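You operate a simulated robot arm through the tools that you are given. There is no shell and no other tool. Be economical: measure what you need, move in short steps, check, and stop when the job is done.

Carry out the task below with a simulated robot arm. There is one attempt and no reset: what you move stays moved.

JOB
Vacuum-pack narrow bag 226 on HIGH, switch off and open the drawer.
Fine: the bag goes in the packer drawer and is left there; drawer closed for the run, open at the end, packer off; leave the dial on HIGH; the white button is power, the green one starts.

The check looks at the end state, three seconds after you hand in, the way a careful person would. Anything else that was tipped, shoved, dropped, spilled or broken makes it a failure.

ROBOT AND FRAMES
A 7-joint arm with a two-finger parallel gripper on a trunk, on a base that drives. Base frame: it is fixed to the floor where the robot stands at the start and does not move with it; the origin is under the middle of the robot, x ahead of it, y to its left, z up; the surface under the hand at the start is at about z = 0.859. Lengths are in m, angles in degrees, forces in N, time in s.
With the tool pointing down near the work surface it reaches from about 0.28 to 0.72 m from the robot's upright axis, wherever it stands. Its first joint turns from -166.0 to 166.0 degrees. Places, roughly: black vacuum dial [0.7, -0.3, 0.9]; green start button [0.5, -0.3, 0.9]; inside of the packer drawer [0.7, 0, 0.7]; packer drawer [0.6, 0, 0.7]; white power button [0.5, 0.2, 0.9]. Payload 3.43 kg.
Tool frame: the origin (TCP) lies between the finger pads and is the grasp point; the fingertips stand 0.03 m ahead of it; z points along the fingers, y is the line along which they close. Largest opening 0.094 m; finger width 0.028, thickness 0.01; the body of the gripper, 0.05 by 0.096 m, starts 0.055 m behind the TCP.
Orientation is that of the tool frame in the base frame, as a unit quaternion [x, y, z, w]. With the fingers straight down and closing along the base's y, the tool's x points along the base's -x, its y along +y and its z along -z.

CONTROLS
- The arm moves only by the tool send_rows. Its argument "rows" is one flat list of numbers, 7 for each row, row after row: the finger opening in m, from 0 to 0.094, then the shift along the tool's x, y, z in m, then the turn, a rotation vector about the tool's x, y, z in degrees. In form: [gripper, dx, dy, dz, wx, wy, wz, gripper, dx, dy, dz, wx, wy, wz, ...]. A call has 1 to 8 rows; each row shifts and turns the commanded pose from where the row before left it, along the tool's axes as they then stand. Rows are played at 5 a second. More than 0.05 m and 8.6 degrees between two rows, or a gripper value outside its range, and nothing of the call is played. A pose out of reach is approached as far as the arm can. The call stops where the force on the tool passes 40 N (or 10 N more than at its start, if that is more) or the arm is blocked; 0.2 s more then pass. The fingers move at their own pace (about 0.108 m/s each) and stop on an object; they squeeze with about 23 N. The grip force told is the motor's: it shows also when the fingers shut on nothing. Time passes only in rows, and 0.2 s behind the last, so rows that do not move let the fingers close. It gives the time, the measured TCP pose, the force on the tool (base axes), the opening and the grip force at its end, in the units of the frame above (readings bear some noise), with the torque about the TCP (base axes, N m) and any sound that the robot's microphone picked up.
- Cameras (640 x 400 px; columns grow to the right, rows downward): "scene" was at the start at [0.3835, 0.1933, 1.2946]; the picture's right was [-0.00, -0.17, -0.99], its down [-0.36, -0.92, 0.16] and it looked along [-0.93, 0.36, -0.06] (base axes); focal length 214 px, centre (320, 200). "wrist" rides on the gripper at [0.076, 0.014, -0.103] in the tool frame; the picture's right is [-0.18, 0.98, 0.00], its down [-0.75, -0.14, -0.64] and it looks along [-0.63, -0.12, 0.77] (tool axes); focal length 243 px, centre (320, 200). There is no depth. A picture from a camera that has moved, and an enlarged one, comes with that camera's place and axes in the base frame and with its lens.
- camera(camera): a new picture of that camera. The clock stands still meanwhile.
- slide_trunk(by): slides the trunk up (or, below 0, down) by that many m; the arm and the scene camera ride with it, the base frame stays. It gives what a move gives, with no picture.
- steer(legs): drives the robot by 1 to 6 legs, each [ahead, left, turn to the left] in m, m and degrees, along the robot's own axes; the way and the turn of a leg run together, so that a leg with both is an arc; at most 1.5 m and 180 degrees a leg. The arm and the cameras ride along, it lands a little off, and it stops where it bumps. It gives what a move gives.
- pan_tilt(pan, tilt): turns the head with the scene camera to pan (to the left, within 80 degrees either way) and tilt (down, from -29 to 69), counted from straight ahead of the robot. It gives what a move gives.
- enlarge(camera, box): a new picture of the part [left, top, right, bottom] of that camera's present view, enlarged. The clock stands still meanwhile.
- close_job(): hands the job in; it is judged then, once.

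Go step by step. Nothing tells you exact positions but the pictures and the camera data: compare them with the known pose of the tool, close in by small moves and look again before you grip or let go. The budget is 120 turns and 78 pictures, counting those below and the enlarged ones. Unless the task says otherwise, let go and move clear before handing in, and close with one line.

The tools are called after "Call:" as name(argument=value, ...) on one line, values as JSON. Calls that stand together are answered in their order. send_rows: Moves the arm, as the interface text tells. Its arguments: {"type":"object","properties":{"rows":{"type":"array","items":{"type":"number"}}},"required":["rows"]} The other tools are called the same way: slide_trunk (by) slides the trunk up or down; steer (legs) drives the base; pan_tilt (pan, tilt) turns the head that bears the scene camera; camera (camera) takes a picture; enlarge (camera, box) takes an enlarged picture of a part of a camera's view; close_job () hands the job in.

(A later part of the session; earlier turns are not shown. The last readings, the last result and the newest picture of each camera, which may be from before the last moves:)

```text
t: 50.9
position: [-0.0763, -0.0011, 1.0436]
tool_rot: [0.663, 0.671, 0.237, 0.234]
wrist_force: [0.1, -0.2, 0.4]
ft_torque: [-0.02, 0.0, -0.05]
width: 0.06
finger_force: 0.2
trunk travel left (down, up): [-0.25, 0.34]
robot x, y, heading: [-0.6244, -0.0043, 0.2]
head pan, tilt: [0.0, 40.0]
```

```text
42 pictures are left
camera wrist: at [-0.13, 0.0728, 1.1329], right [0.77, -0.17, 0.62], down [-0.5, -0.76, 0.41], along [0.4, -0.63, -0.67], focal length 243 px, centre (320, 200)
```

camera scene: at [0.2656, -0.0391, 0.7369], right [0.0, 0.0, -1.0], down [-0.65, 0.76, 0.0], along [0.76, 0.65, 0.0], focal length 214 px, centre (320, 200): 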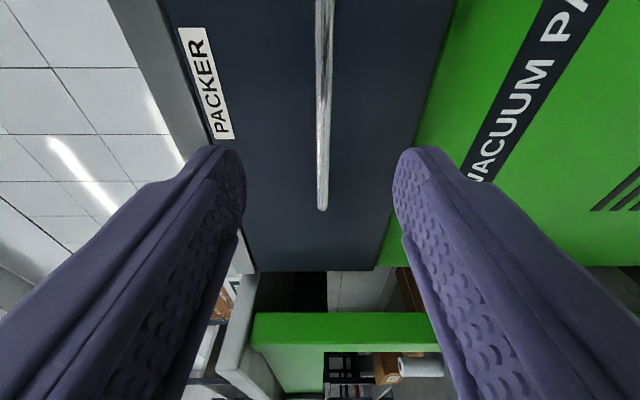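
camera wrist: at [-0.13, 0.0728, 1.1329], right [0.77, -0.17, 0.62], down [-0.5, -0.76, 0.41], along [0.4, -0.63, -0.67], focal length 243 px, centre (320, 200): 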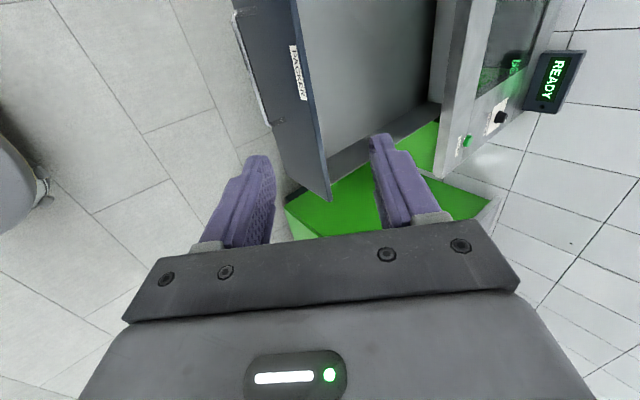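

The drawer is open with its interior visible. I'll bring the hand back to straight down and neutral, then drive to the bags.

Call:
send_rows(rows=[0.06, 0, 0, 0, 8.5, 0, 0, 0.06, 0, 0, 0, 8.5, 0, 0, 0.06, 0, 0, 0, 8.5, 0, 0, 0.06, 0, 0, 0, 8.5, 0, 0, 0.06, 0, 0, 0, 5, 0, 0])

Call:
send_rows(rows=[0.06, 0, 0, 0, 0, 0, -8.5, 0.06, 0, 0, 0, 0, 0, -8.5, 0.06, 0, 0, 0, 0, 0, -8.5, 0.06, 0, 0, 0, 0, 0, -8.5, 0.06, 0, 0, 0, 0, 0, -8.5, 0.06, 0, 0, 0, 0, 0, -8.5, 0.06, 0, 0, 0, 0, 0, -8.5, 0.06, 0, 0, 0, 0, 0, -8.5])

Call:
send_rows(rows=[0.06, 0, 0, 0, 0, 0, -8.5, 0.06, 0, 0, 0, 0, 0, -8.5, 0.06, 0, 0, 0, 0, 0, -4.5])

Call:
steer(legs=[[0, 0.95, 0], [0.4, 0, 0]])

Call:
pan_tilt(pan=0, tilt=-29)

Call:
camera(camera="scene")

```text
t: 52.1
position: [-0.077, -0.0016, 1.0443]
tool_rot: [0.703, 0.711, 0.0, -0.001]
wrist_force: [0.5, 0.0, 0.4]
ft_torque: [-0.02, -0.02, -0.01]
width: 0.06
finger_force: 0.1
trunk travel left (down, up): [-0.25, 0.34]
robot x, y, heading: [-0.623, -0.0006, 0.4]
head pan, tilt: [0.0, 40.0]
```

```text
t: 53.9
position: [-0.0784, -0.0027, 1.0459]
tool_rot: [0.183, 0.983, 0.0, -0.002]
wrist_force: [-0.1, 0.4, -0.8]
ft_torque: [-0.03, 0.01, -0.02]
width: 0.0597
finger_force: 0.0
trunk travel left (down, up): [-0.25, 0.34]
robot x, y, heading: [-0.6259, -0.0034, 0.3]
head pan, tilt: [0.0, 40.0]
```

```text
t: 54.7
position: [-0.0777, -0.0018, 1.0452]
tool_rot: [-0.003, 1.0, 0.001, -0.001]
wrist_force: [0.0, 0.4, -0.1]
ft_torque: [0.0, 0.0, 0.01]
width: 0.0601
finger_force: 0.2
trunk travel left (down, up): [-0.25, 0.34]
robot x, y, heading: [-0.6218, -0.0018, 0.3]
head pan, tilt: [0.0, 40.0]
```

```text
t: 61.8
position: [0.3396, 0.9173, 1.0442]
tool_rot: [0.013, 1.0, 0.0, -0.002]
wrist_force: [0.0, -0.1, 0.4]
ft_torque: [0.03, 0.0, 0.0]
width: 0.0598
finger_force: 0.0
trunk travel left (down, up): [-0.25, 0.34]
robot x, y, heading: [-0.2075, 0.9371, -1.6]
head pan, tilt: [0.0, 40.0]
```

```text
t: 63.2
position: [0.3391, 0.9164, 1.044]
tool_rot: [0.013, 1.0, 0.0, -0.001]
wrist_force: [-0.9, -0.8, -0.1]
ft_torque: [0.0, 0.0, -0.01]
width: 0.0602
finger_force: 0.0
trunk travel left (down, up): [-0.25, 0.34]
robot x, y, heading: [-0.2108, 0.9351, -1.6]
head pan, tilt: [0.0, -28.6]
```

```text
41 pictures are left
camera scene: at [0.4879, 0.9137, 1.1072], right [-0.03, -1.0, 0.0], down [-0.88, 0.02, -0.48], along [0.48, -0.01, -0.88], focal length 214 px, centre (320, 200)
```

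scene: 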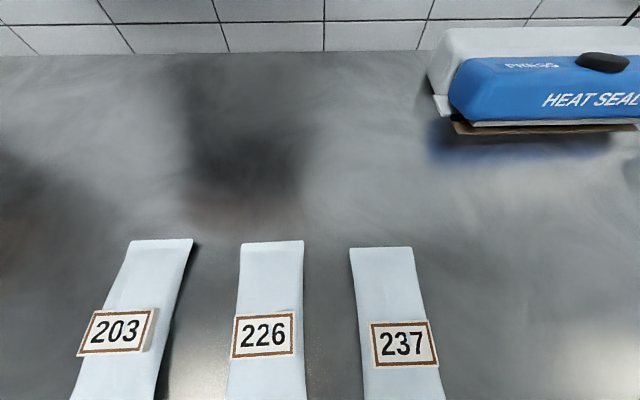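

Bag 226 is the middle one, about 0.073 wide and centred near (0.47, 0.967). I'll move above it with the fingers fully open and look.

Call:
send_rows(rows=[0.094, 0, 0, 0, 0, 0, -1.5, 0.094, -0.045, 0.0168, 0, 0, 0, 0, 0.094, -0.045, 0.0168, 0, 0, 0, 0, 0.094, -0.045, 0.0168, 0, 0, 0, 0, 0.094, 0, 0, 0.04, 0, 0, 0])

Call:
camera(camera="wrist")

Call:
pan_tilt(pan=0, tilt=40)

Call:
camera(camera="scene")

```text
t: 64.4
position: [0.4719, 0.9674, 1.008]
tool_rot: [0.0, 1.0, 0.0, -0.001]
wrist_force: [0.4, 0.5, 1.1]
ft_torque: [0.0, 0.03, 0.01]
width: 0.0941
finger_force: 0.1
trunk travel left (down, up): [-0.25, 0.34]
robot x, y, heading: [-0.206, 0.936, -1.9]
head pan, tilt: [0.0, -28.6]
```

```text
40 pictures are left
camera wrist: at [0.397, 0.9806, 1.109], right [0.18, 0.98, 0.0], down [0.76, -0.14, 0.64], along [0.63, -0.12, -0.77], focal length 243 px, centre (320, 200)
```

wrist: 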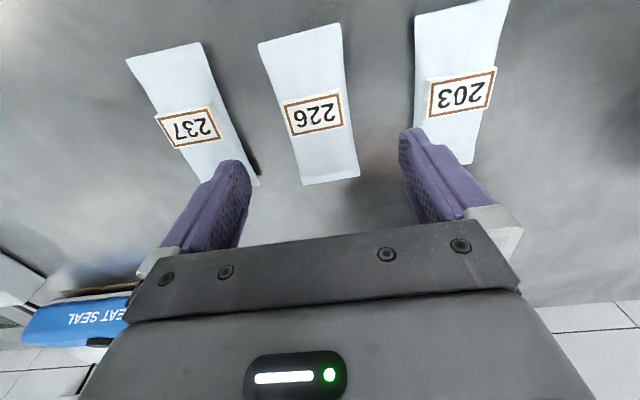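

```text
t: 65.8
position: [0.4737, 0.9678, 1.0069]
tool_rot: [0.001, 1.0, 0.0, -0.001]
wrist_force: [-0.4, 0.4, -0.9]
ft_torque: [0.02, 0.0, -0.01]
width: 0.0939
finger_force: 0.1
trunk travel left (down, up): [-0.25, 0.34]
robot x, y, heading: [-0.2098, 0.9314, -1.4]
head pan, tilt: [0.0, 40.0]
```

```text
39 pictures are left
camera scene: at [0.5171, 0.9683, 1.0521], right [0.0, -1.0, 0.0], down [-0.76, 0.0, 0.64], along [-0.64, 0.0, -0.76], focal length 214 px, centre (320, 200)
```

scene: 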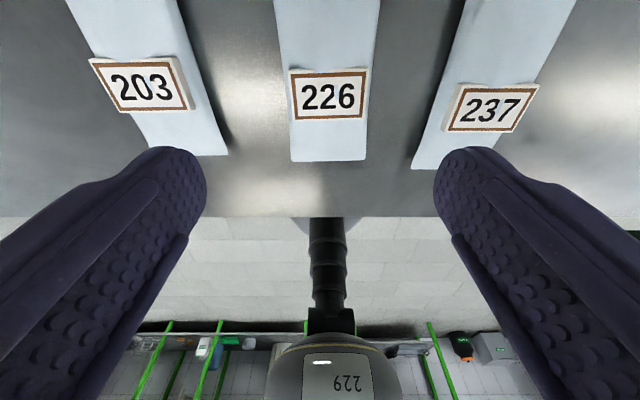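

The bag spans x ≈ 0.41–0.565, y ≈ 0.961. I'll go to (0.49, 0.961), lower partway and check.

Call:
send_rows(rows=[0.094, -0.0165, -0.007, 0, 0, 0, 0, 0.094, 0, 0, 0.04, 0, 0, 0, 0.094, 0, 0, 0.045, 0, 0, 0])

Call:
camera(camera="scene")

Call:
camera(camera="wrist")

```text
t: 66.6
position: [0.4867, 0.9625, 0.918]
tool_rot: [0.0, 1.0, 0.0, -0.001]
wrist_force: [-0.8, -0.4, 0.0]
ft_torque: [0.0, 0.02, 0.02]
width: 0.0941
finger_force: 0.0
trunk travel left (down, up): [-0.25, 0.34]
robot x, y, heading: [-0.2046, 0.9349, -1.4]
head pan, tilt: [0.0, 40.0]
```

```text
38 pictures are left
camera scene: at [0.5332, 0.9637, 0.9629], right [0.0, -1.0, 0.0], down [-0.76, 0.0, 0.64], along [-0.64, 0.0, -0.76], focal length 214 px, centre (320, 200)
```

scene: 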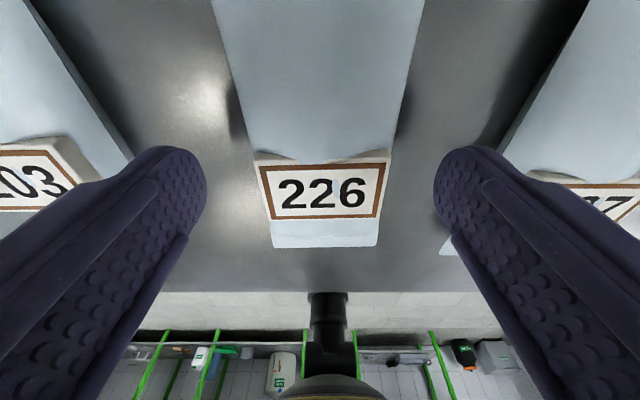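

```text
37 pictures are left
camera wrist: at [0.4128, 0.9757, 1.0202], right [0.18, 0.98, 0.0], down [0.76, -0.14, 0.64], along [0.63, -0.12, -0.77], focal length 243 px, centre (320, 200)
```

wrist: 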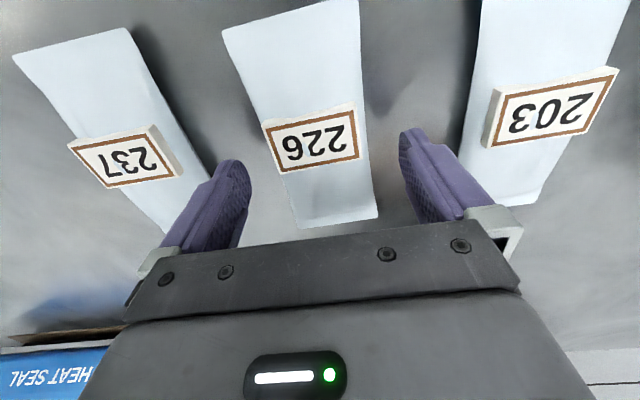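

Well centred. I'll lower to tip height of about 0.866 and close gently.

Call:
send_rows(rows=[0.094, 0, 0, 0.012, 0, 0, 0, 0.094, 0, 0, 0.01, 0, 0, 0, 0.06, 0, 0, 0, 0, 0, 0, 0, 0, 0, 0, 0, 0, 0, 0, 0, 0, 0, 0, 0, 0, 0, 0, 0, 0, 0, 0, 0])

Call:
camera(camera="scene")

```text
t: 68.0
position: [0.4888, 0.9612, 0.8959]
tool_rot: [0.0, 1.0, 0.0, -0.001]
wrist_force: [1.5, 0.8, 1.7]
ft_torque: [0.04, -0.18, 0.02]
width: 0.0657
finger_force: 23.2
trunk travel left (down, up): [-0.25, 0.34]
robot x, y, heading: [-0.2076, 0.9356, -1.5]
head pan, tilt: [0.0, 40.0]
```

```text
36 pictures are left
camera scene: at [0.5338, 0.9624, 0.9406], right [0.0, -1.0, 0.0], down [-0.76, 0.0, 0.64], along [-0.64, 0.0, -0.76], focal length 214 px, centre (320, 200)
```

scene: 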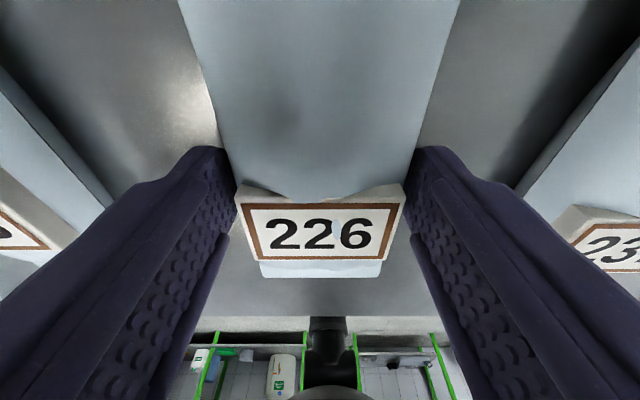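

Gripped at 0.066. I'll lift and check.

Call:
send_rows(rows=[0, 0, 0, -0.02, 0, 0, 0, 0, 0, 0, -0.04, 0, 0, 0, 0, 0, 0, -0.05, 0, 0, 0, 0, 0, 0, -0.05, 0, 0, 0])

Call:
camera(camera="wrist")

```text
t: 69.0
position: [0.4912, 0.9628, 1.0578]
tool_rot: [-0.001, 1.0, 0.0, -0.002]
wrist_force: [-0.2, -0.4, -1.8]
ft_torque: [0.02, -0.05, -0.02]
width: 0.0656
finger_force: 22.8
trunk travel left (down, up): [-0.25, 0.34]
robot x, y, heading: [-0.2053, 0.9378, -1.6]
head pan, tilt: [0.0, 40.0]
```

```text
35 pictures are left
camera wrist: at [0.4165, 0.9762, 1.1603], right [0.18, 0.98, 0.0], down [0.76, -0.14, 0.64], along [0.63, -0.12, -0.77], focal length 243 px, centre (320, 200)
```

wrist: 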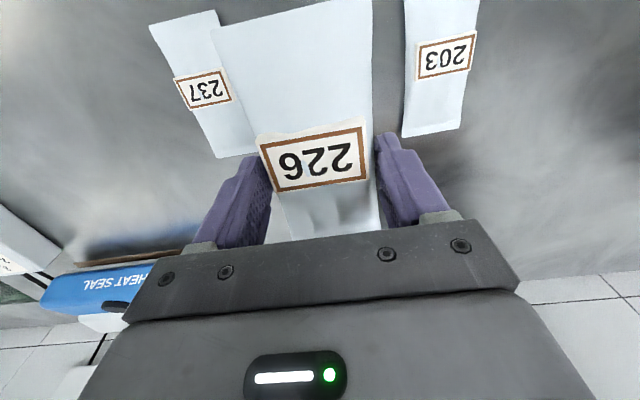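

The bag is held. I'll drive back and right so that the hand ends up over the open drawer.

Call:
steer(legs=[[-0.25, 0, 1.6], [0, -0.945, 0]])

Call:
pan_tilt(pan=0, tilt=-10)

Call:
camera(camera="scene")

Call:
camera(camera="wrist")

```text
t: 75.4
position: [0.2392, 0.019, 1.0574]
tool_rot: [-0.01, 1.0, 0.001, -0.002]
wrist_force: [0.5, 0.4, -2.1]
ft_torque: [0.0, -0.03, -0.01]
width: 0.0657
finger_force: 23.5
trunk travel left (down, up): [-0.25, 0.34]
robot x, y, heading: [-0.4609, -0.0236, -0.3]
head pan, tilt: [0.0, 40.0]
```

```text
t: 76.6
position: [0.2393, 0.0199, 1.0577]
tool_rot: [-0.01, 1.0, 0.0, -0.002]
wrist_force: [0.3, 0.4, -2.7]
ft_torque: [-0.02, -0.06, -0.01]
width: 0.0656
finger_force: 23.2
trunk travel left (down, up): [-0.25, 0.34]
robot x, y, heading: [-0.4643, -0.0213, -0.5]
head pan, tilt: [0.0, -10.0]
```

```text
34 pictures are left
camera scene: at [0.3633, 0.0237, 1.1029], right [0.02, -1.0, 0.0], down [-0.99, -0.02, -0.17], along [0.17, 0.0, -0.99], focal length 214 px, centre (320, 200)
```

scene: 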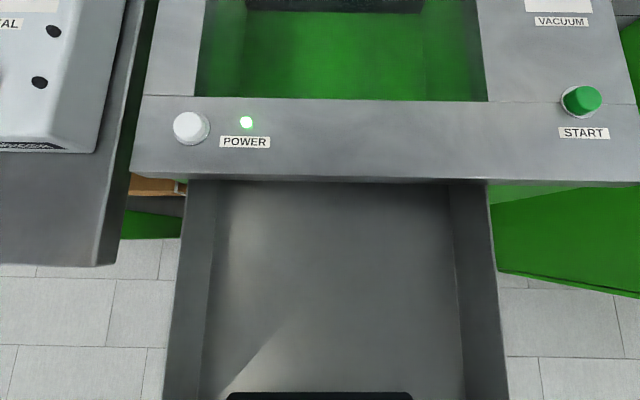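

```text
33 pictures are left
camera wrist: at [0.1638, 0.0314, 1.1598], right [0.16, 0.99, 0.0], down [0.76, -0.13, 0.64], along [0.63, -0.1, -0.77], focal length 243 px, centre (320, 200)
```

wrist: 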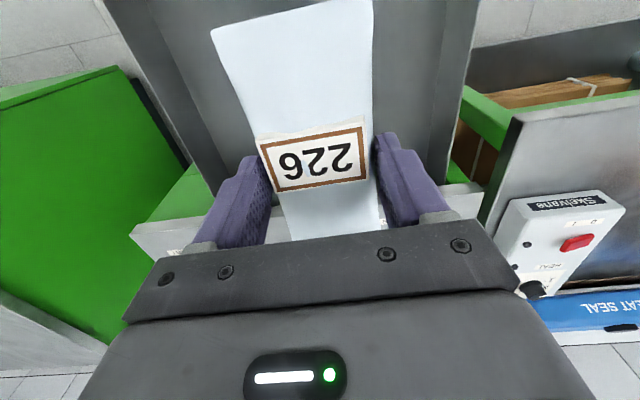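

The hand is over the drawer. I'll centre slightly and lower the trunk, then finish with the arm.

Call:
send_rows(rows=[0, 0.01, -0.025, 0, 0, 0, -1, 0, 0, 0, 0, 0, 0, 0])

Call:
slide_trunk(by=-0.2)

Call:
camera(camera="scene")

Call:
camera(camera="wrist")

```text
t: 77.2
position: [0.2305, -0.0055, 1.059]
tool_rot: [-0.019, 1.0, 0.0, -0.003]
wrist_force: [0.0, 0.5, -1.6]
ft_torque: [0.0, -0.04, 0.03]
width: 0.0656
finger_force: 23.5
trunk travel left (down, up): [-0.25, 0.34]
robot x, y, heading: [-0.4601, -0.023, -0.3]
head pan, tilt: [0.0, -10.0]
```

```text
t: 79.4
position: [0.2293, -0.0046, 0.8595]
tool_rot: [-0.019, 1.0, 0.0, -0.002]
wrist_force: [-0.8, 0.0, -2.7]
ft_torque: [-0.01, -0.03, -0.03]
width: 0.0655
finger_force: 23.1
trunk travel left (down, up): [-0.05, 0.54]
robot x, y, heading: [-0.4596, -0.0225, -0.3]
head pan, tilt: [0.0, -10.0]
```

```text
32 pictures are left
camera scene: at [0.3536, 0.0008, 0.9045], right [0.04, -1.0, 0.0], down [-0.98, -0.04, -0.17], along [0.17, 0.01, -0.99], focal length 214 px, centre (320, 200)
```

scene: 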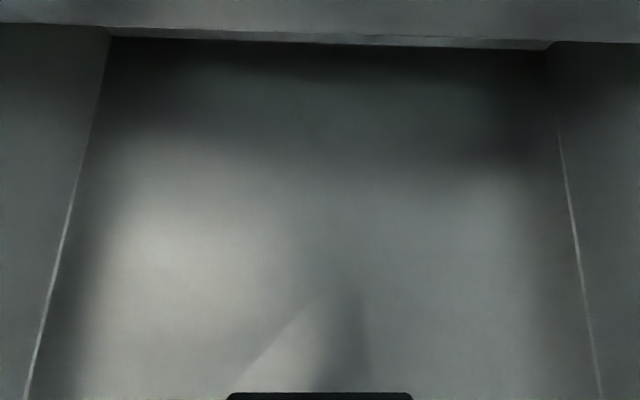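

```text
31 pictures are left
camera wrist: at [0.1539, 0.005, 0.9613], right [0.15, 0.99, 0.0], down [0.76, -0.11, 0.64], along [0.63, -0.09, -0.77], focal length 243 px, centre (320, 200)
```

wrist: 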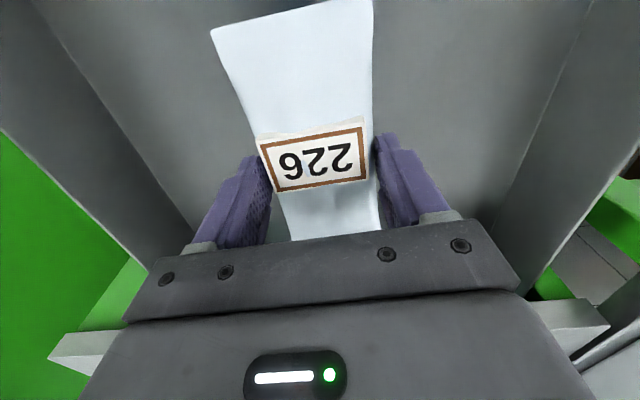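

The drawer floor is at about z ≈ 0.695. I'll lower the bag down to contact.

Call:
send_rows(rows=[0, 0, 0, 0.04, 0, 0, 0, 0, 0, 0, 0.04, 0, 0, 0, 0, 0, 0, 0.025, 0, 0, 0, 0, 0, 0, 0.008, 0, 0, 0, 0, 0, 0, 0.005, 0, 0, 0])

Call:
camera(camera="wrist")

```text
t: 80.3
position: [0.2341, -0.0038, 0.7599]
tool_rot: [-0.02, 1.0, 0.0, 0.006]
wrist_force: [1.2, 0.2, 18.3]
ft_torque: [0.07, 0.59, 0.07]
width: 0.066
finger_force: 23.2
trunk travel left (down, up): [-0.05, 0.54]
robot x, y, heading: [-0.458, -0.019, -0.4]
head pan, tilt: [0.0, -10.0]
stopped in row 4: the force on the tool passed its limit at 48 N (the readings are from after the stop); the commanded pose is now the measured one
```

```text
30 pictures are left
camera wrist: at [0.157, 0.0062, 0.8611], right [0.15, 0.99, 0.0], down [0.75, -0.11, 0.65], along [0.65, -0.09, -0.76], focal length 243 px, centre (320, 200)
```

wrist: 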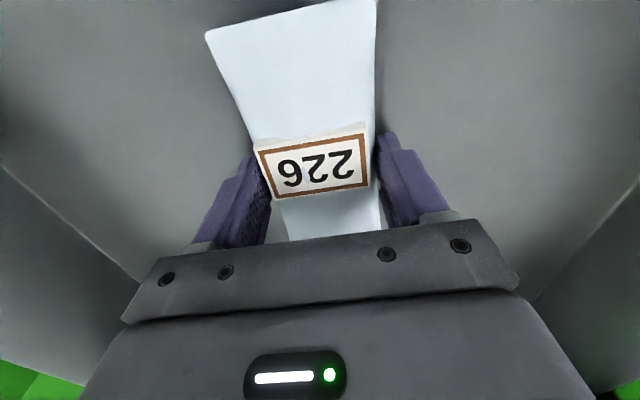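

The bag touched the drawer floor. I'll release gently and rise.

Call:
send_rows(rows=[0, 0, 0, -0.002, 0, 0, 0, 0.075, 0, 0, 0, 0, 0, 0, 0.085, 0, 0, 0, 0, 0, 0, 0.094, 0, 0, -0.02, 0, 0, 0, 0.094, 0, 0, -0.05, 0, 0, 0, 0.094, 0, 0, -0.05, 0, 0, 0])

Call:
slide_trunk(by=0.2)

Call:
camera(camera="wrist")

```text
t: 81.7
position: [0.232, -0.0026, 0.877]
tool_rot: [-0.019, 1.0, 0.0, 0.004]
wrist_force: [0.8, 0.0, -0.8]
ft_torque: [0.01, 0.0, 0.0]
width: 0.094
finger_force: 0.0
trunk travel left (down, up): [-0.05, 0.54]
robot x, y, heading: [-0.4623, -0.0228, -0.7]
head pan, tilt: [0.0, -10.0]
```

```text
t: 83.8
position: [0.2323, -0.0024, 1.0773]
tool_rot: [-0.018, 1.0, 0.0, 0.004]
wrist_force: [0.9, -1.4, -0.6]
ft_torque: [0.03, -0.03, -0.03]
width: 0.094
finger_force: 0.1
trunk travel left (down, up): [-0.25, 0.34]
robot x, y, heading: [-0.4587, -0.0284, -0.7]
head pan, tilt: [0.0, -10.0]
```

```text
29 pictures are left
camera wrist: at [0.1551, 0.0072, 1.1783], right [0.15, 0.99, 0.0], down [0.75, -0.11, 0.65], along [0.64, -0.09, -0.76], focal length 243 px, centre (320, 200)
```

wrist: 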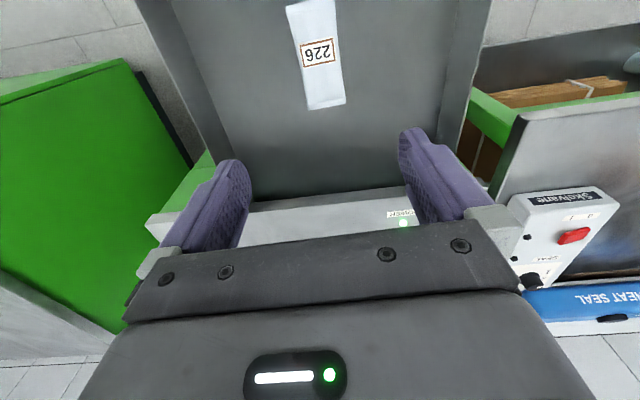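

The bag lies flat in the drawer. Now I'll close it: back off, re-pose the hand horizontal and grip the handle again.

Call:
steer(legs=[[-0.2, 0.025, 0.6]])

Call:
send_rows(rows=[0.06, 0.045, 0, 0, 0, 0, 8.5, 0.06, 0, 0, 0, 0, 0, 8.5, 0.06, 0, 0, 0, 0, 0, 8.5, 0.06, 0, 0, 0, 0, 0, 8.5, 0.06, 0, 0, 0, 0, 0, 8.5, 0.06, 0, 0, 0, 0, 0, 8.5, 0.06, 0, 0, 0, 0, 0, 8.5, 0.06, 0, 0, 0, 0, 0, 8.5])

Call:
send_rows(rows=[0.06, 0, 0, 0, 0, 0, 8.5, 0.06, 0, 0, 0, 0, 0, 8.5, 0.06, 0, 0, 0, 0, 0, 6, 0.06, 0, -0.045, 0, 0, 0, 0, 0.06, 0, -0.045, 0, 0, 0, 0])

Call:
send_rows(rows=[0.06, 0, 0, 0, -8.5, 0, 0, 0.06, 0, 0, 0, -8.5, 0, 0, 0.06, 0, 0, 0, -8.5, 0, 0, 0.06, 0, 0, 0, -8.5, 0, 0, 0.06, 0, 0, 0, -8.5, 0, 0, 0.06, 0, 0, 0, -8.5, 0, 0, 0.06, 0, 0, 0, -8.5, 0, 0, 0.06, 0, 0, 0, -8.5, 0, 0])

```text
t: 85.5
position: [0.0294, 0.0265, 1.0783]
tool_rot: [-0.023, 1.0, 0.0, 0.004]
wrist_force: [-0.2, -0.3, -0.5]
ft_torque: [0.01, -0.01, 0.04]
width: 0.094
finger_force: 0.0
trunk travel left (down, up): [-0.25, 0.34]
robot x, y, heading: [-0.6613, 0.0025, 0.1]
head pan, tilt: [0.0, -10.0]
```

```text
t: 87.2
position: [-0.0132, 0.0243, 1.078]
tool_rot: [0.542, 0.84, 0.003, 0.004]
wrist_force: [0.4, -0.6, 0.0]
ft_torque: [0.01, 0.0, 0.0]
width: 0.0602
finger_force: 0.0
trunk travel left (down, up): [-0.25, 0.34]
robot x, y, heading: [-0.66, 0.0008, 0.3]
head pan, tilt: [0.0, -10.0]
```

```text
t: 88.5
position: [-0.1062, 0.0214, 1.0774]
tool_rot: [0.697, 0.717, 0.003, 0.003]
wrist_force: [-0.2, -0.6, -0.3]
ft_torque: [0.03, -0.05, -0.02]
width: 0.0601
finger_force: 0.0
trunk travel left (down, up): [-0.25, 0.34]
robot x, y, heading: [-0.6611, 0.0041, 0.1]
head pan, tilt: [0.0, -10.0]
```

```text
t: 90.2
position: [-0.1038, 0.0212, 1.0768]
tool_rot: [0.577, 0.591, 0.405, 0.392]
wrist_force: [-0.3, -0.1, -0.2]
ft_torque: [0.0, 0.0, -0.01]
width: 0.06
finger_force: 0.1
trunk travel left (down, up): [-0.25, 0.34]
robot x, y, heading: [-0.6636, -0.0018, 0.0]
head pan, tilt: [0.0, -10.0]
```

Finishing the pitch and lowering to handle height.

Call:
send_rows(rows=[0.06, 0, 0, 0, -7.3, 0, 0, 0.06, 0, 0, 0, -7.3, 0, 0, 0.06, 0, 0, 0, -7, 0, 0, 0.06, 0, -0.05, 0, 0, 0, 0, 0.06, 0, -0.05, 0, 0, 0, 0, 0.06, 0, -0.05, 0, 0, 0, 0, 0.06, 0, -0.05, 0, 0, 0, 0, 0.06, 0, -0.05, 0, 0, 0, 0])

Call:
send_rows(rows=[0.06, 0, -0.05, 0, 0, 0, 0, 0.06, 0, -0.041, 0, 0, 0, 0, 0.06, 0, 0, 0.03, 0, 0, 0])

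Call:
camera(camera="wrist")

```text
t: 92.0
position: [-0.1022, 0.0207, 0.8238]
tool_rot: [0.493, 0.506, 0.507, 0.494]
wrist_force: [0.8, 0.3, 0.2]
ft_torque: [-0.03, 0.0, 0.0]
width: 0.0602
finger_force: 0.1
trunk travel left (down, up): [-0.25, 0.34]
robot x, y, heading: [-0.6616, 0.0001, 0.1]
head pan, tilt: [0.0, -10.0]
```

```text
t: 92.8
position: [-0.0699, 0.0226, 0.7353]
tool_rot: [0.493, 0.506, 0.507, 0.493]
wrist_force: [1.0, -0.5, 0.3]
ft_torque: [0.0, -0.02, 0.0]
width: 0.0601
finger_force: 0.1
trunk travel left (down, up): [-0.25, 0.34]
robot x, y, heading: [-0.6629, 0.0011, 0.1]
head pan, tilt: [0.0, -10.0]
```

```text
28 pictures are left
camera wrist: at [-0.1742, 0.0936, 0.7486], right [0.0, -0.18, 0.98], down [-0.62, -0.77, -0.14], along [0.78, -0.61, -0.12], focal length 243 px, centre (320, 200)
```

wrist: 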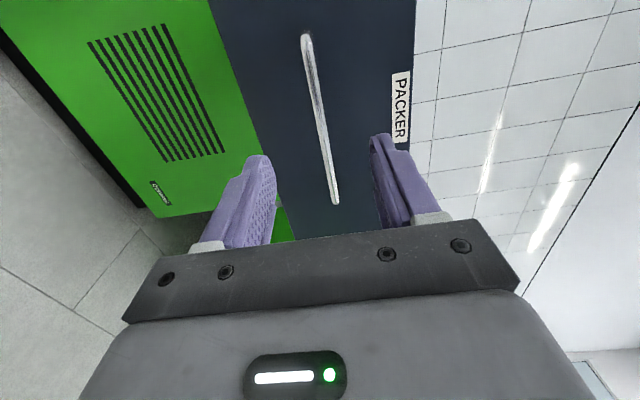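

Aligned with the bar. I'll drive ahead a bit, then advance and grip.

Call:
steer(legs=[[0.06, 0, 0]])

Call:
send_rows(rows=[0.06, 0, 0, 0.02, 0, 0, 0, 0.06, 0, 0, 0.013, 0, 0, 0, 0, 0, 0, 0, 0, 0, 0, 0, 0, 0, 0, 0, 0, 0, 0, 0, 0, 0, 0, 0, 0])

```text
t: 93.8
position: [-0.0095, 0.0222, 0.7344]
tool_rot: [0.493, 0.506, 0.507, 0.494]
wrist_force: [0.3, -0.7, 0.3]
ft_torque: [0.0, 0.0, 0.02]
width: 0.0601
finger_force: 0.0
trunk travel left (down, up): [-0.25, 0.34]
robot x, y, heading: [-0.5973, 0.0016, -0.0]
head pan, tilt: [0.0, -10.0]
```

```text
t: 95.0
position: [0.0231, 0.0199, 0.7341]
tool_rot: [0.493, 0.508, 0.507, 0.492]
wrist_force: [-0.9, 0.2, -8.6]
ft_torque: [-0.05, 0.18, -0.25]
width: 0.0096
finger_force: 43.8
trunk travel left (down, up): [-0.25, 0.34]
robot x, y, heading: [-0.5968, 0.0001, -0.2]
head pan, tilt: [0.0, -10.0]
```

Gripped. I'll drive forward to push the drawer in, finishing with the arm.

Call:
steer(legs=[[0.17, 0, 0], [0.17, 0, 0]])

Call:
send_rows(rows=[0, 0, 0, 0.01, 0, 0, 0, 0, 0, 0, 0.008, 0, 0, 0, 0, 0, 0, 0.008, 0, 0, 0])

Call:
camera(camera="wrist")

```text
t: 97.5
position: [0.354, 0.0203, 0.7341]
tool_rot: [0.493, 0.507, 0.507, 0.493]
wrist_force: [1.3, 31.8, -12.7]
ft_torque: [0.21, 0.12, 1.0]
width: 0.0095
finger_force: 43.6
trunk travel left (down, up): [-0.25, 0.34]
robot x, y, heading: [-0.2724, 0.0048, -0.2]
head pan, tilt: [0.0, -10.0]
```

```text
t: 98.3
position: [0.3808, 0.0215, 0.7343]
tool_rot: [0.494, 0.508, 0.506, 0.493]
wrist_force: [0.5, 6.8, -4.5]
ft_torque: [-0.15, 0.06, 0.91]
width: 0.0097
finger_force: 43.4
trunk travel left (down, up): [-0.25, 0.34]
robot x, y, heading: [-0.2674, 0.0051, -0.3]
head pan, tilt: [0.0, -10.0]
```

```text
27 pictures are left
camera wrist: at [0.276, 0.0924, 0.7484], right [0.01, -0.18, 0.98], down [-0.62, -0.77, -0.14], along [0.78, -0.61, -0.12], focal length 243 px, centre (320, 200)
```

wrist: 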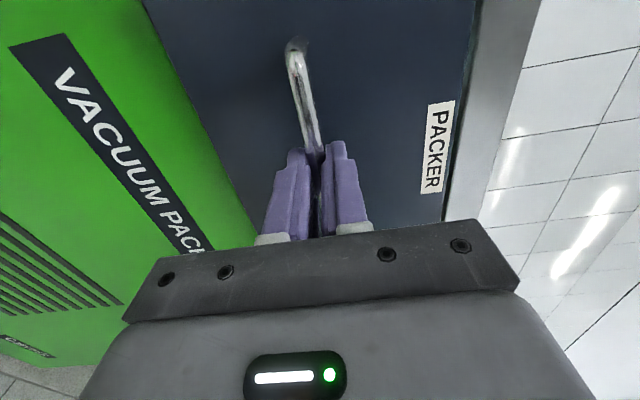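

Almost closed, 0.381 against 0.3835 at the start. I'll push a few more mm to the stop.

Call:
send_rows(rows=[0, 0, 0, 0.004, 0, 0, 0, 0, 0, 0, 0.004, 0, 0, 0, 0, 0, 0, 0.004, 0, 0, 0])

```text
t: 99.2
position: [0.3864, 0.0188, 0.7344]
tool_rot: [0.494, 0.506, 0.506, 0.493]
wrist_force: [-16.5, 1.6, 12.4]
ft_torque: [-0.16, -0.06, -0.23]
width: 0.0097
finger_force: 43.6
trunk travel left (down, up): [-0.25, 0.34]
robot x, y, heading: [-0.2699, -0.002, -0.1]
head pan, tilt: [0.0, -10.0]
stopped in row 3: the force on the tool passed its limit at 56 N (the readings are from after the stop); the commanded pose is now the measured one
```

The drawer is at its closed stop. I'll release, back off, raise and point the hand down.

Call:
send_rows(rows=[0.06, 0, 0, 0, 0, 0, 0, 0.06, 0, 0, 0, 0, 0, 0, 0.06, 0, 0, -0.04, 0, 0, 0, 0.06, 0, 0, -0.04, 0, 0, 0, 0.06, 0, 0, -0.02, 0, 0, 0])

Call:
send_rows(rows=[0, 0, 0.05, 0, 0, 0, 0, 0, 0, 0.05, 0, 0, 0, 0, 0, 0, 0.05, 0, 0, 0, 0, 0, 0, 0.05, 0, 0, 0, 0, 0, 0, 0.05, 0, 0, 0, 0, 0, 0, 0.05, 0, 0, 0, 0])

Call:
send_rows(rows=[0, 0, 0, 0, 8.5, 0, 0, 0, 0, 0, 0, 8.5, 0, 0, 0, 0, 0, 0, 8.5, 0, 0, 0, 0, 0, 0, 8.5, 0, 0, 0, 0, 0, 0, 8.5, 0, 0, 0, 0, 0, 0, 8.5, 0, 0, 0, 0, 0, 0, 8.5, 0, 0, 0, 0, 0, 0, 8.5, 0, 0])

Call:
send_rows(rows=[0, 0, 0, 0, 8.5, 0, 0, 0, 0, 0, 0, 8.5, 0, 0, 0, 0, 0, 0, 5, 0, 0])

Call:
camera(camera="wrist")

```text
t: 100.4
position: [0.2902, 0.018, 0.7336]
tool_rot: [0.495, 0.507, 0.506, 0.492]
wrist_force: [-0.1, -0.3, 1.1]
ft_torque: [-0.01, 0.01, 0.0]
width: 0.0597
finger_force: 0.1
trunk travel left (down, up): [-0.25, 0.34]
robot x, y, heading: [-0.2721, 0.0012, -0.2]
head pan, tilt: [0.0, -10.0]
```

```text
t: 101.8
position: [0.2919, 0.019, 1.0326]
tool_rot: [0.494, 0.508, 0.505, 0.492]
wrist_force: [0.2, 0.3, 0.8]
ft_torque: [0.01, -0.01, 0.0]
width: 0.0001
finger_force: 23.1
trunk travel left (down, up): [-0.25, 0.34]
robot x, y, heading: [-0.2699, 0.0017, -0.4]
head pan, tilt: [0.0, -10.0]
```

```text
t: 103.6
position: [0.2906, 0.0203, 1.0331]
tool_rot: [0.685, 0.703, 0.136, 0.13]
wrist_force: [0.0, -1.1, -0.4]
ft_torque: [0.03, -0.05, -0.02]
width: 0.0
finger_force: 23.0
trunk travel left (down, up): [-0.25, 0.34]
robot x, y, heading: [-0.2747, 0.0056, -0.4]
head pan, tilt: [0.0, -10.0]
```

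```text
t: 104.4
position: [0.291, 0.0164, 1.0332]
tool_rot: [0.698, 0.716, -0.003, -0.002]
wrist_force: [-0.4, 0.8, 0.1]
ft_torque: [0.02, -0.02, 0.02]
width: 0.0
finger_force: 22.9
trunk travel left (down, up): [-0.25, 0.34]
robot x, y, heading: [-0.2717, -0.0002, -0.4]
head pan, tilt: [0.0, -10.0]
```

```text
26 pictures are left
camera wrist: at [0.304, 0.0917, 1.1349], right [0.99, -0.16, -0.01], down [-0.12, -0.76, 0.64], along [-0.11, -0.63, -0.77], focal length 243 px, centre (320, 200)
```

wrist: 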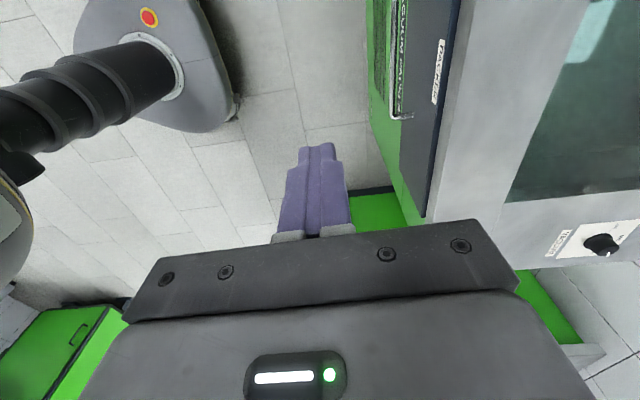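

The drawer looks shut flush. I'll drive so the hand is near the green button.

Call:
steer(legs=[[0, -0.3, 0.4], [0.2, 0, 0]])

Call:
camera(camera="wrist")

Call:
pan_tilt(pan=0, tilt=40)

Call:
camera(camera="scene")

```text
t: 107.6
position: [0.488, -0.2797, 1.0324]
tool_rot: [0.695, 0.719, -0.001, -0.002]
wrist_force: [0.4, -0.6, -0.3]
ft_torque: [-0.01, 0.01, -0.03]
width: 0.0001
finger_force: 22.8
trunk travel left (down, up): [-0.25, 0.34]
robot x, y, heading: [-0.0755, -0.3002, 0.2]
head pan, tilt: [0.0, -10.0]
```

```text
25 pictures are left
camera wrist: at [0.501, -0.2042, 1.1345], right [0.99, -0.15, -0.01], down [-0.11, -0.76, 0.64], along [-0.1, -0.63, -0.77], focal length 243 px, centre (320, 200)
```

wrist: 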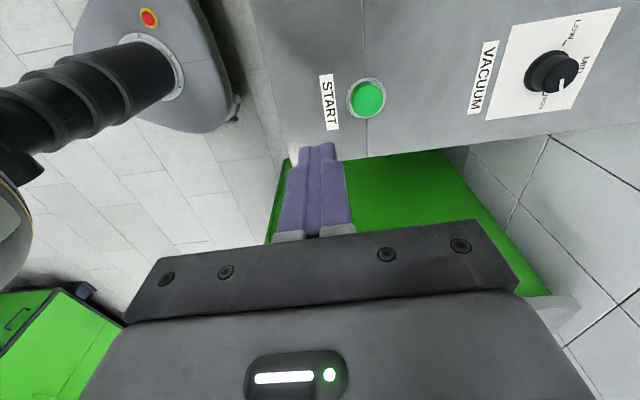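

```text
t: 108.8
position: [0.4872, -0.2795, 1.0316]
tool_rot: [0.695, 0.719, -0.001, -0.003]
wrist_force: [0.0, 0.7, -0.4]
ft_torque: [0.02, -0.07, 0.05]
width: 0.0
finger_force: 23.2
trunk travel left (down, up): [-0.25, 0.34]
robot x, y, heading: [-0.0718, -0.295, 0.1]
head pan, tilt: [0.0, 40.0]
```

```text
24 pictures are left
camera scene: at [0.4879, -0.3248, 1.0778], right [-1.0, -0.03, 0.01], down [-0.02, 0.77, 0.64], along [-0.03, 0.64, -0.77], focal length 214 px, centre (320, 200)
```

scene: 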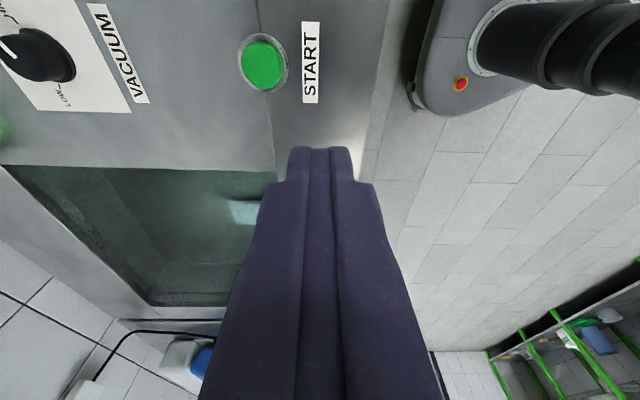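

The green button is at about (0.534, -0.2935). I'll move above it and come down close.

Call:
send_rows(rows=[0, -0.0156, 0.0465, 0, 0, 0, 0, 0, 0, 0, 0.05, 0, 0, 0, 0, 0, 0, 0.05, 0, 0, 0, 0, 0, 0, 0.015, 0, 0, 0])

Call:
camera(camera="wrist")

```text
t: 109.8
position: [0.5327, -0.2923, 0.9164]
tool_rot: [0.695, 0.719, -0.001, -0.003]
wrist_force: [0.5, -0.5, 0.0]
ft_torque: [0.01, 0.02, -0.03]
width: 0.0
finger_force: 23.0
trunk travel left (down, up): [-0.25, 0.34]
robot x, y, heading: [-0.0735, -0.2941, 0.2]
head pan, tilt: [0.0, 40.0]
```

```text
23 pictures are left
camera wrist: at [0.5455, -0.2169, 1.018], right [0.99, -0.15, -0.01], down [-0.11, -0.76, 0.64], along [-0.1, -0.63, -0.77], focal length 243 px, centre (320, 200)
```

wrist: 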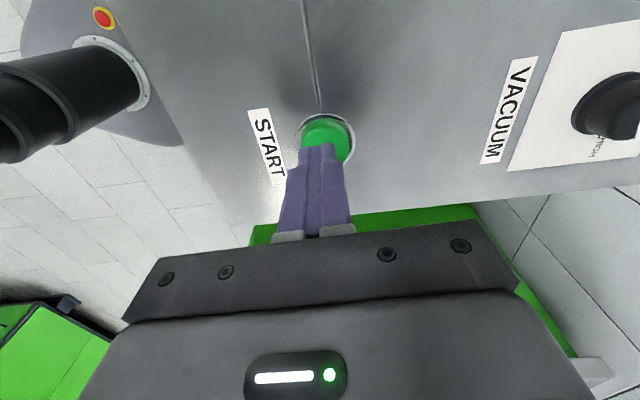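

Right over the button. I'll press down in small steps.

Call:
send_rows(rows=[0, 0, 0, 0.008, 0, 0, 0, 0, 0, 0, 0.005, 0, 0, 0, 0, 0, 0, 0.004, 0, 0, 0, 0, 0, 0, 0.004, 0, 0, 0])

```text
t: 110.8
position: [0.5325, -0.2927, 0.8967]
tool_rot: [0.696, 0.718, -0.001, -0.002]
wrist_force: [-0.5, -1.7, 2.2]
ft_torque: [0.0, 0.03, 0.01]
width: 0.0
finger_force: 22.8
trunk travel left (down, up): [-0.25, 0.34]
robot x, y, heading: [-0.0735, -0.2988, 0.1]
head pan, tilt: [0.0, 40.0]
heard: click
```

It clicked. I'll rise and check the display.

Call:
send_rows(rows=[0, 0, 0, -0.03, 0, 0, 0, 0, 0, 0, -0.05, 0, 0, 0, 0, 0, 0, -0.05, 0, 0, 0])

Call:
pan_tilt(pan=-80, tilt=0)

Call:
camera(camera="scene")

```text
t: 111.6
position: [0.5306, -0.2925, 1.0292]
tool_rot: [0.696, 0.718, -0.001, -0.003]
wrist_force: [-0.7, -0.8, 0.0]
ft_torque: [0.0, 0.03, 0.02]
width: 0.0
finger_force: 22.7
trunk travel left (down, up): [-0.25, 0.34]
robot x, y, heading: [-0.074, -0.2976, 0.3]
head pan, tilt: [0.0, 40.0]
```

```text
t: 113.1
position: [0.5316, -0.2929, 1.0278]
tool_rot: [0.695, 0.719, -0.001, -0.002]
wrist_force: [0.4, -0.4, -0.2]
ft_torque: [-0.01, -0.03, -0.01]
width: 0.0
finger_force: 23.1
trunk travel left (down, up): [-0.25, 0.34]
robot x, y, heading: [-0.0739, -0.2988, 0.1]
head pan, tilt: [-80.0, 0.0]
```

```text
22 pictures are left
camera scene: at [0.4456, -0.4048, 1.1427], right [-0.17, -0.01, 0.99], down [-0.03, 1.0, 0.0], along [-0.98, -0.03, -0.17], focal length 214 px, centre (320, 200)
```

scene: 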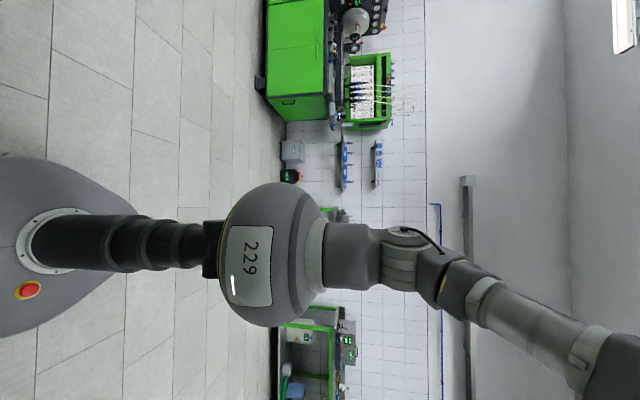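

That was the wrong side, so I'll pan the other way.

Call:
pan_tilt(pan=65, tilt=5)

Call:
camera(camera="scene")

```text
t: 115.4
position: [0.5307, -0.2935, 1.0283]
tool_rot: [0.695, 0.719, -0.002, -0.003]
wrist_force: [-0.6, -0.6, 0.1]
ft_torque: [0.0, 0.01, 0.03]
width: 0.0002
finger_force: 23.5
trunk travel left (down, up): [-0.25, 0.34]
robot x, y, heading: [-0.073, -0.3016, 0.2]
head pan, tilt: [65.0, 5.0]
```

```text
21 pictures are left
camera scene: at [0.617, -0.3912, 1.1187], right [-0.43, -0.01, -0.9], down [-0.11, 0.99, 0.04], along [0.9, 0.12, -0.43], focal length 214 px, centre (320, 200)
```

scene: 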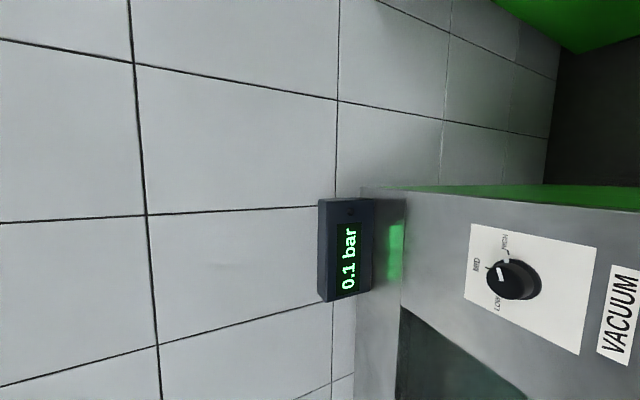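

The cycle is running and the display reads 0.1 bar. While it runs I'll drive over near the power button.

Call:
steer(legs=[[0, 0.42, 0]])

Call:
camera(camera="scene")

```text
t: 118.0
position: [0.5276, 0.1409, 1.0295]
tool_rot: [0.691, 0.723, -0.002, -0.002]
wrist_force: [-0.5, -0.5, -0.5]
ft_torque: [-0.02, 0.01, 0.01]
width: 0.0
finger_force: 23.1
trunk travel left (down, up): [-0.25, 0.34]
robot x, y, heading: [-0.0735, 0.1263, 0.8]
head pan, tilt: [65.0, 5.0]
```

```text
20 pictures are left
camera scene: at [0.6146, 0.0432, 1.1191], right [-0.43, -0.02, -0.9], down [-0.12, 0.99, 0.04], along [0.9, 0.13, -0.43], focal length 214 px, centre (320, 200)
```

scene: 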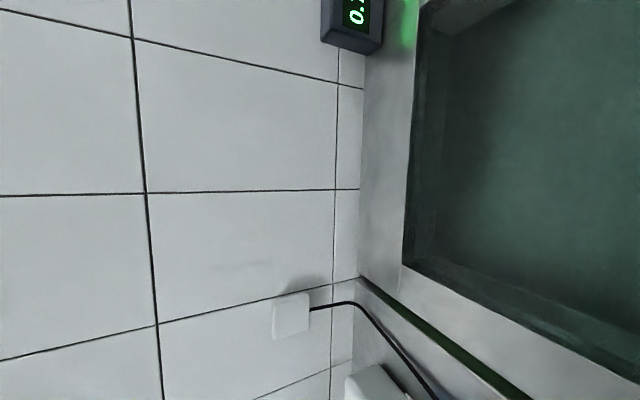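

I'll tilt toward the display and position the hand above the power button.

Call:
send_rows(rows=[0, 0.041, 0, 0, 0, 0, 0, 0, 0, -0.04, 0, 0, 0, 0])

Call:
pan_tilt(pan=65, tilt=-25)

Call:
camera(camera="scene")

Call:
camera(camera="wrist")

```text
t: 118.6
position: [0.4843, 0.1806, 1.0254]
tool_rot: [0.691, 0.723, -0.002, -0.002]
wrist_force: [0.5, 0.7, -0.6]
ft_torque: [-0.03, 0.01, 0.0]
width: 0.0
finger_force: 23.5
trunk travel left (down, up): [-0.25, 0.34]
robot x, y, heading: [-0.0774, 0.127, 0.7]
head pan, tilt: [65.0, 5.0]
```

```text
t: 119.6
position: [0.4864, 0.18, 1.0258]
tool_rot: [0.692, 0.722, -0.002, -0.002]
wrist_force: [0.1, -0.1, 0.5]
ft_torque: [-0.01, -0.01, -0.01]
width: 0.0002
finger_force: 22.7
trunk travel left (down, up): [-0.25, 0.34]
robot x, y, heading: [-0.0762, 0.1293, 0.7]
head pan, tilt: [65.0, -25.0]
```

```text
19 pictures are left
camera scene: at [0.5556, 0.0391, 1.1249], right [-0.43, -0.02, -0.9], down [0.34, 0.92, -0.18], along [0.84, -0.38, -0.39], focal length 214 px, centre (320, 200)
```

scene: 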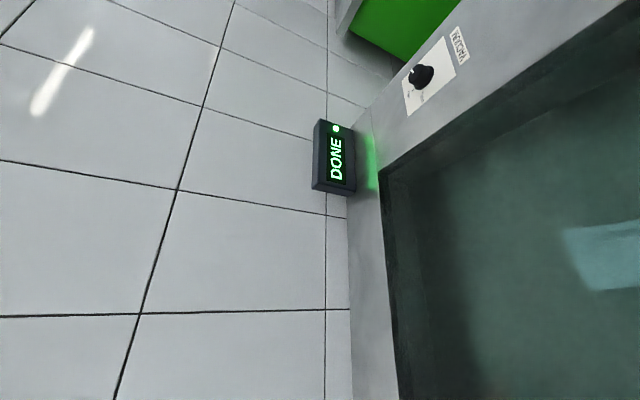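

```text
18 pictures are left
camera wrist: at [0.4977, 0.2562, 1.1274], right [0.99, -0.14, -0.01], down [-0.1, -0.76, 0.64], along [-0.09, -0.63, -0.77], focal length 243 px, centre (320, 200)
```

wrist: 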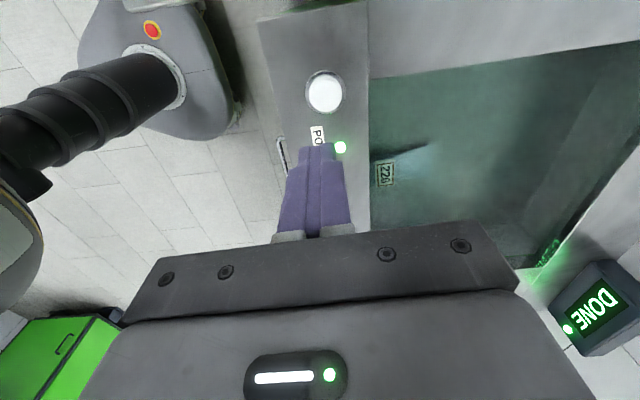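

The display says DONE. I'll press the white power button to switch off.

Call:
send_rows(rows=[0, 0.002, 0.003, 0.05, 0, 0, 0, 0, 0, 0, 0.05, 0, 0, 0, 0, 0, 0, 0.018, 0, 0, 0, 0, 0, 0, 0.005, 0, 0, 0, 0, 0, 0, 0.004, 0, 0, 0, 0, 0, 0, 0.004, 0, 0, 0])

Call:
camera(camera="wrist")

```text
refused: row 1 steps farther than a row can; nothing moved
```

```text
17 pictures are left
camera wrist: at [0.4977, 0.2562, 1.1274], right [0.99, -0.14, -0.01], down [-0.1, -0.76, 0.64], along [-0.09, -0.63, -0.77], focal length 243 px, centre (320, 200)
```

wrist: 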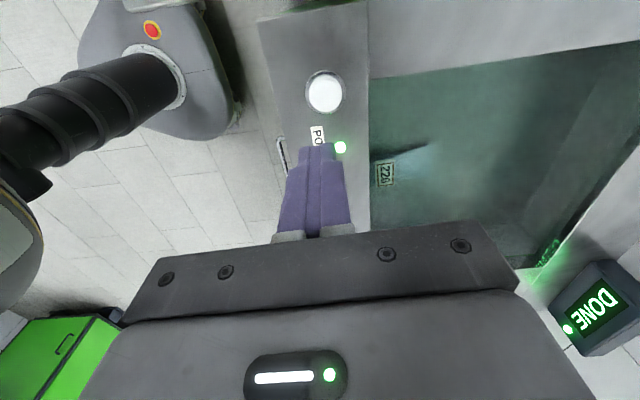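

The first step was slightly too large and was refused. I'll split it.

Call:
send_rows(rows=[0, 0.002, 0.003, 0.03, 0, 0, 0, 0, 0, 0, 0.045, 0, 0, 0, 0, 0, 0, 0.04, 0, 0, 0, 0, 0, 0, 0.007, 0, 0, 0, 0, 0, 0, 0.004, 0, 0, 0, 0, 0, 0, 0.004, 0, 0, 0])

Call:
camera(camera="wrist")

```text
t: 121.0
position: [0.4894, 0.1818, 0.8988]
tool_rot: [0.691, 0.723, -0.001, -0.002]
wrist_force: [0.7, 1.7, 1.8]
ft_torque: [-0.01, -0.03, -0.02]
width: 0.0002
finger_force: 23.1
trunk travel left (down, up): [-0.25, 0.34]
robot x, y, heading: [-0.0773, 0.128, 0.8]
head pan, tilt: [65.0, -25.0]
heard: click
```

```text
16 pictures are left
camera wrist: at [0.5011, 0.258, 1.0003], right [0.99, -0.14, 0.0], down [-0.1, -0.76, 0.64], along [-0.09, -0.63, -0.77], focal length 243 px, centre (320, 200)
```

wrist: 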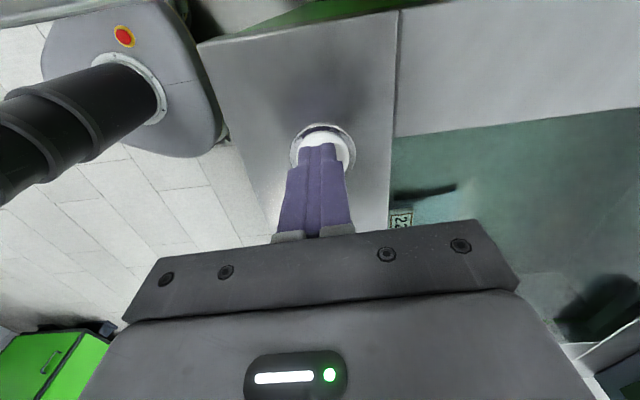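

Clicked and the display went dark. I'll rise, confirm and move back to the handle pose.

Call:
send_rows(rows=[0, 0, 0, -0.03, 0, 0, 0, 0, 0, 0, -0.05, 0, 0, 0, 0, 0, 0, -0.05, 0, 0, 0])

Call:
camera(camera="wrist")

Call:
steer(legs=[[-0.28, 0, -0.7], [0, -0.17, 0]])

Call:
send_rows(rows=[0.06, 0, 0, 0, -8.5, 0, 0, 0.06, 0, 0, 0, -8.5, 0, 0, 0.06, 0, 0, 0, -8.5, 0, 0, 0.06, 0, 0, 0, -8.5, 0, 0, 0.06, 0, 0, 0, -8.5, 0, 0, 0.06, 0, 0, 0, -8.5, 0, 0, 0.06, 0, 0, 0, -8.5, 0, 0, 0.06, 0, 0, 0, -8.5, 0, 0])

```text
t: 121.8
position: [0.4905, 0.1811, 1.0265]
tool_rot: [0.692, 0.722, -0.001, -0.002]
wrist_force: [0.1, 0.1, 0.9]
ft_torque: [0.03, 0.02, 0.01]
width: 0.0001
finger_force: 22.9
trunk travel left (down, up): [-0.25, 0.34]
robot x, y, heading: [-0.08, 0.1299, 0.9]
head pan, tilt: [65.0, -25.0]
```

```text
15 pictures are left
camera wrist: at [0.5035, 0.2561, 1.1294], right [0.99, -0.14, -0.01], down [-0.1, -0.76, 0.64], along [-0.1, -0.64, -0.77], focal length 243 px, centre (320, 200)
```

wrist: 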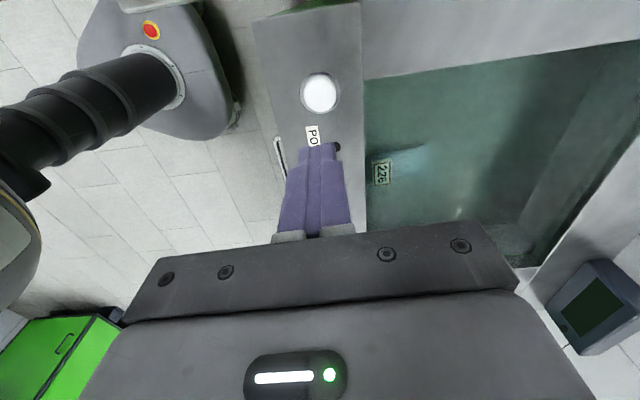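

```text
t: 124.8
position: [0.2139, 0.0047, 1.027]
tool_rot: [0.695, 0.719, -0.001, -0.002]
wrist_force: [0.8, -0.1, -0.3]
ft_torque: [-0.03, -0.02, 0.01]
width: 0.0001
finger_force: 23.4
trunk travel left (down, up): [-0.25, 0.34]
robot x, y, heading: [-0.3537, -0.0403, -0.1]
head pan, tilt: [65.0, -25.0]
```

```text
t: 126.6
position: [0.2151, 0.006, 1.0277]
tool_rot: [0.576, 0.597, 0.402, 0.387]
wrist_force: [0.3, -0.3, 0.7]
ft_torque: [-0.03, -0.01, 0.03]
width: 0.0598
finger_force: 0.1
trunk travel left (down, up): [-0.25, 0.34]
robot x, y, heading: [-0.3563, -0.0392, 0.3]
head pan, tilt: [65.0, -25.0]
```

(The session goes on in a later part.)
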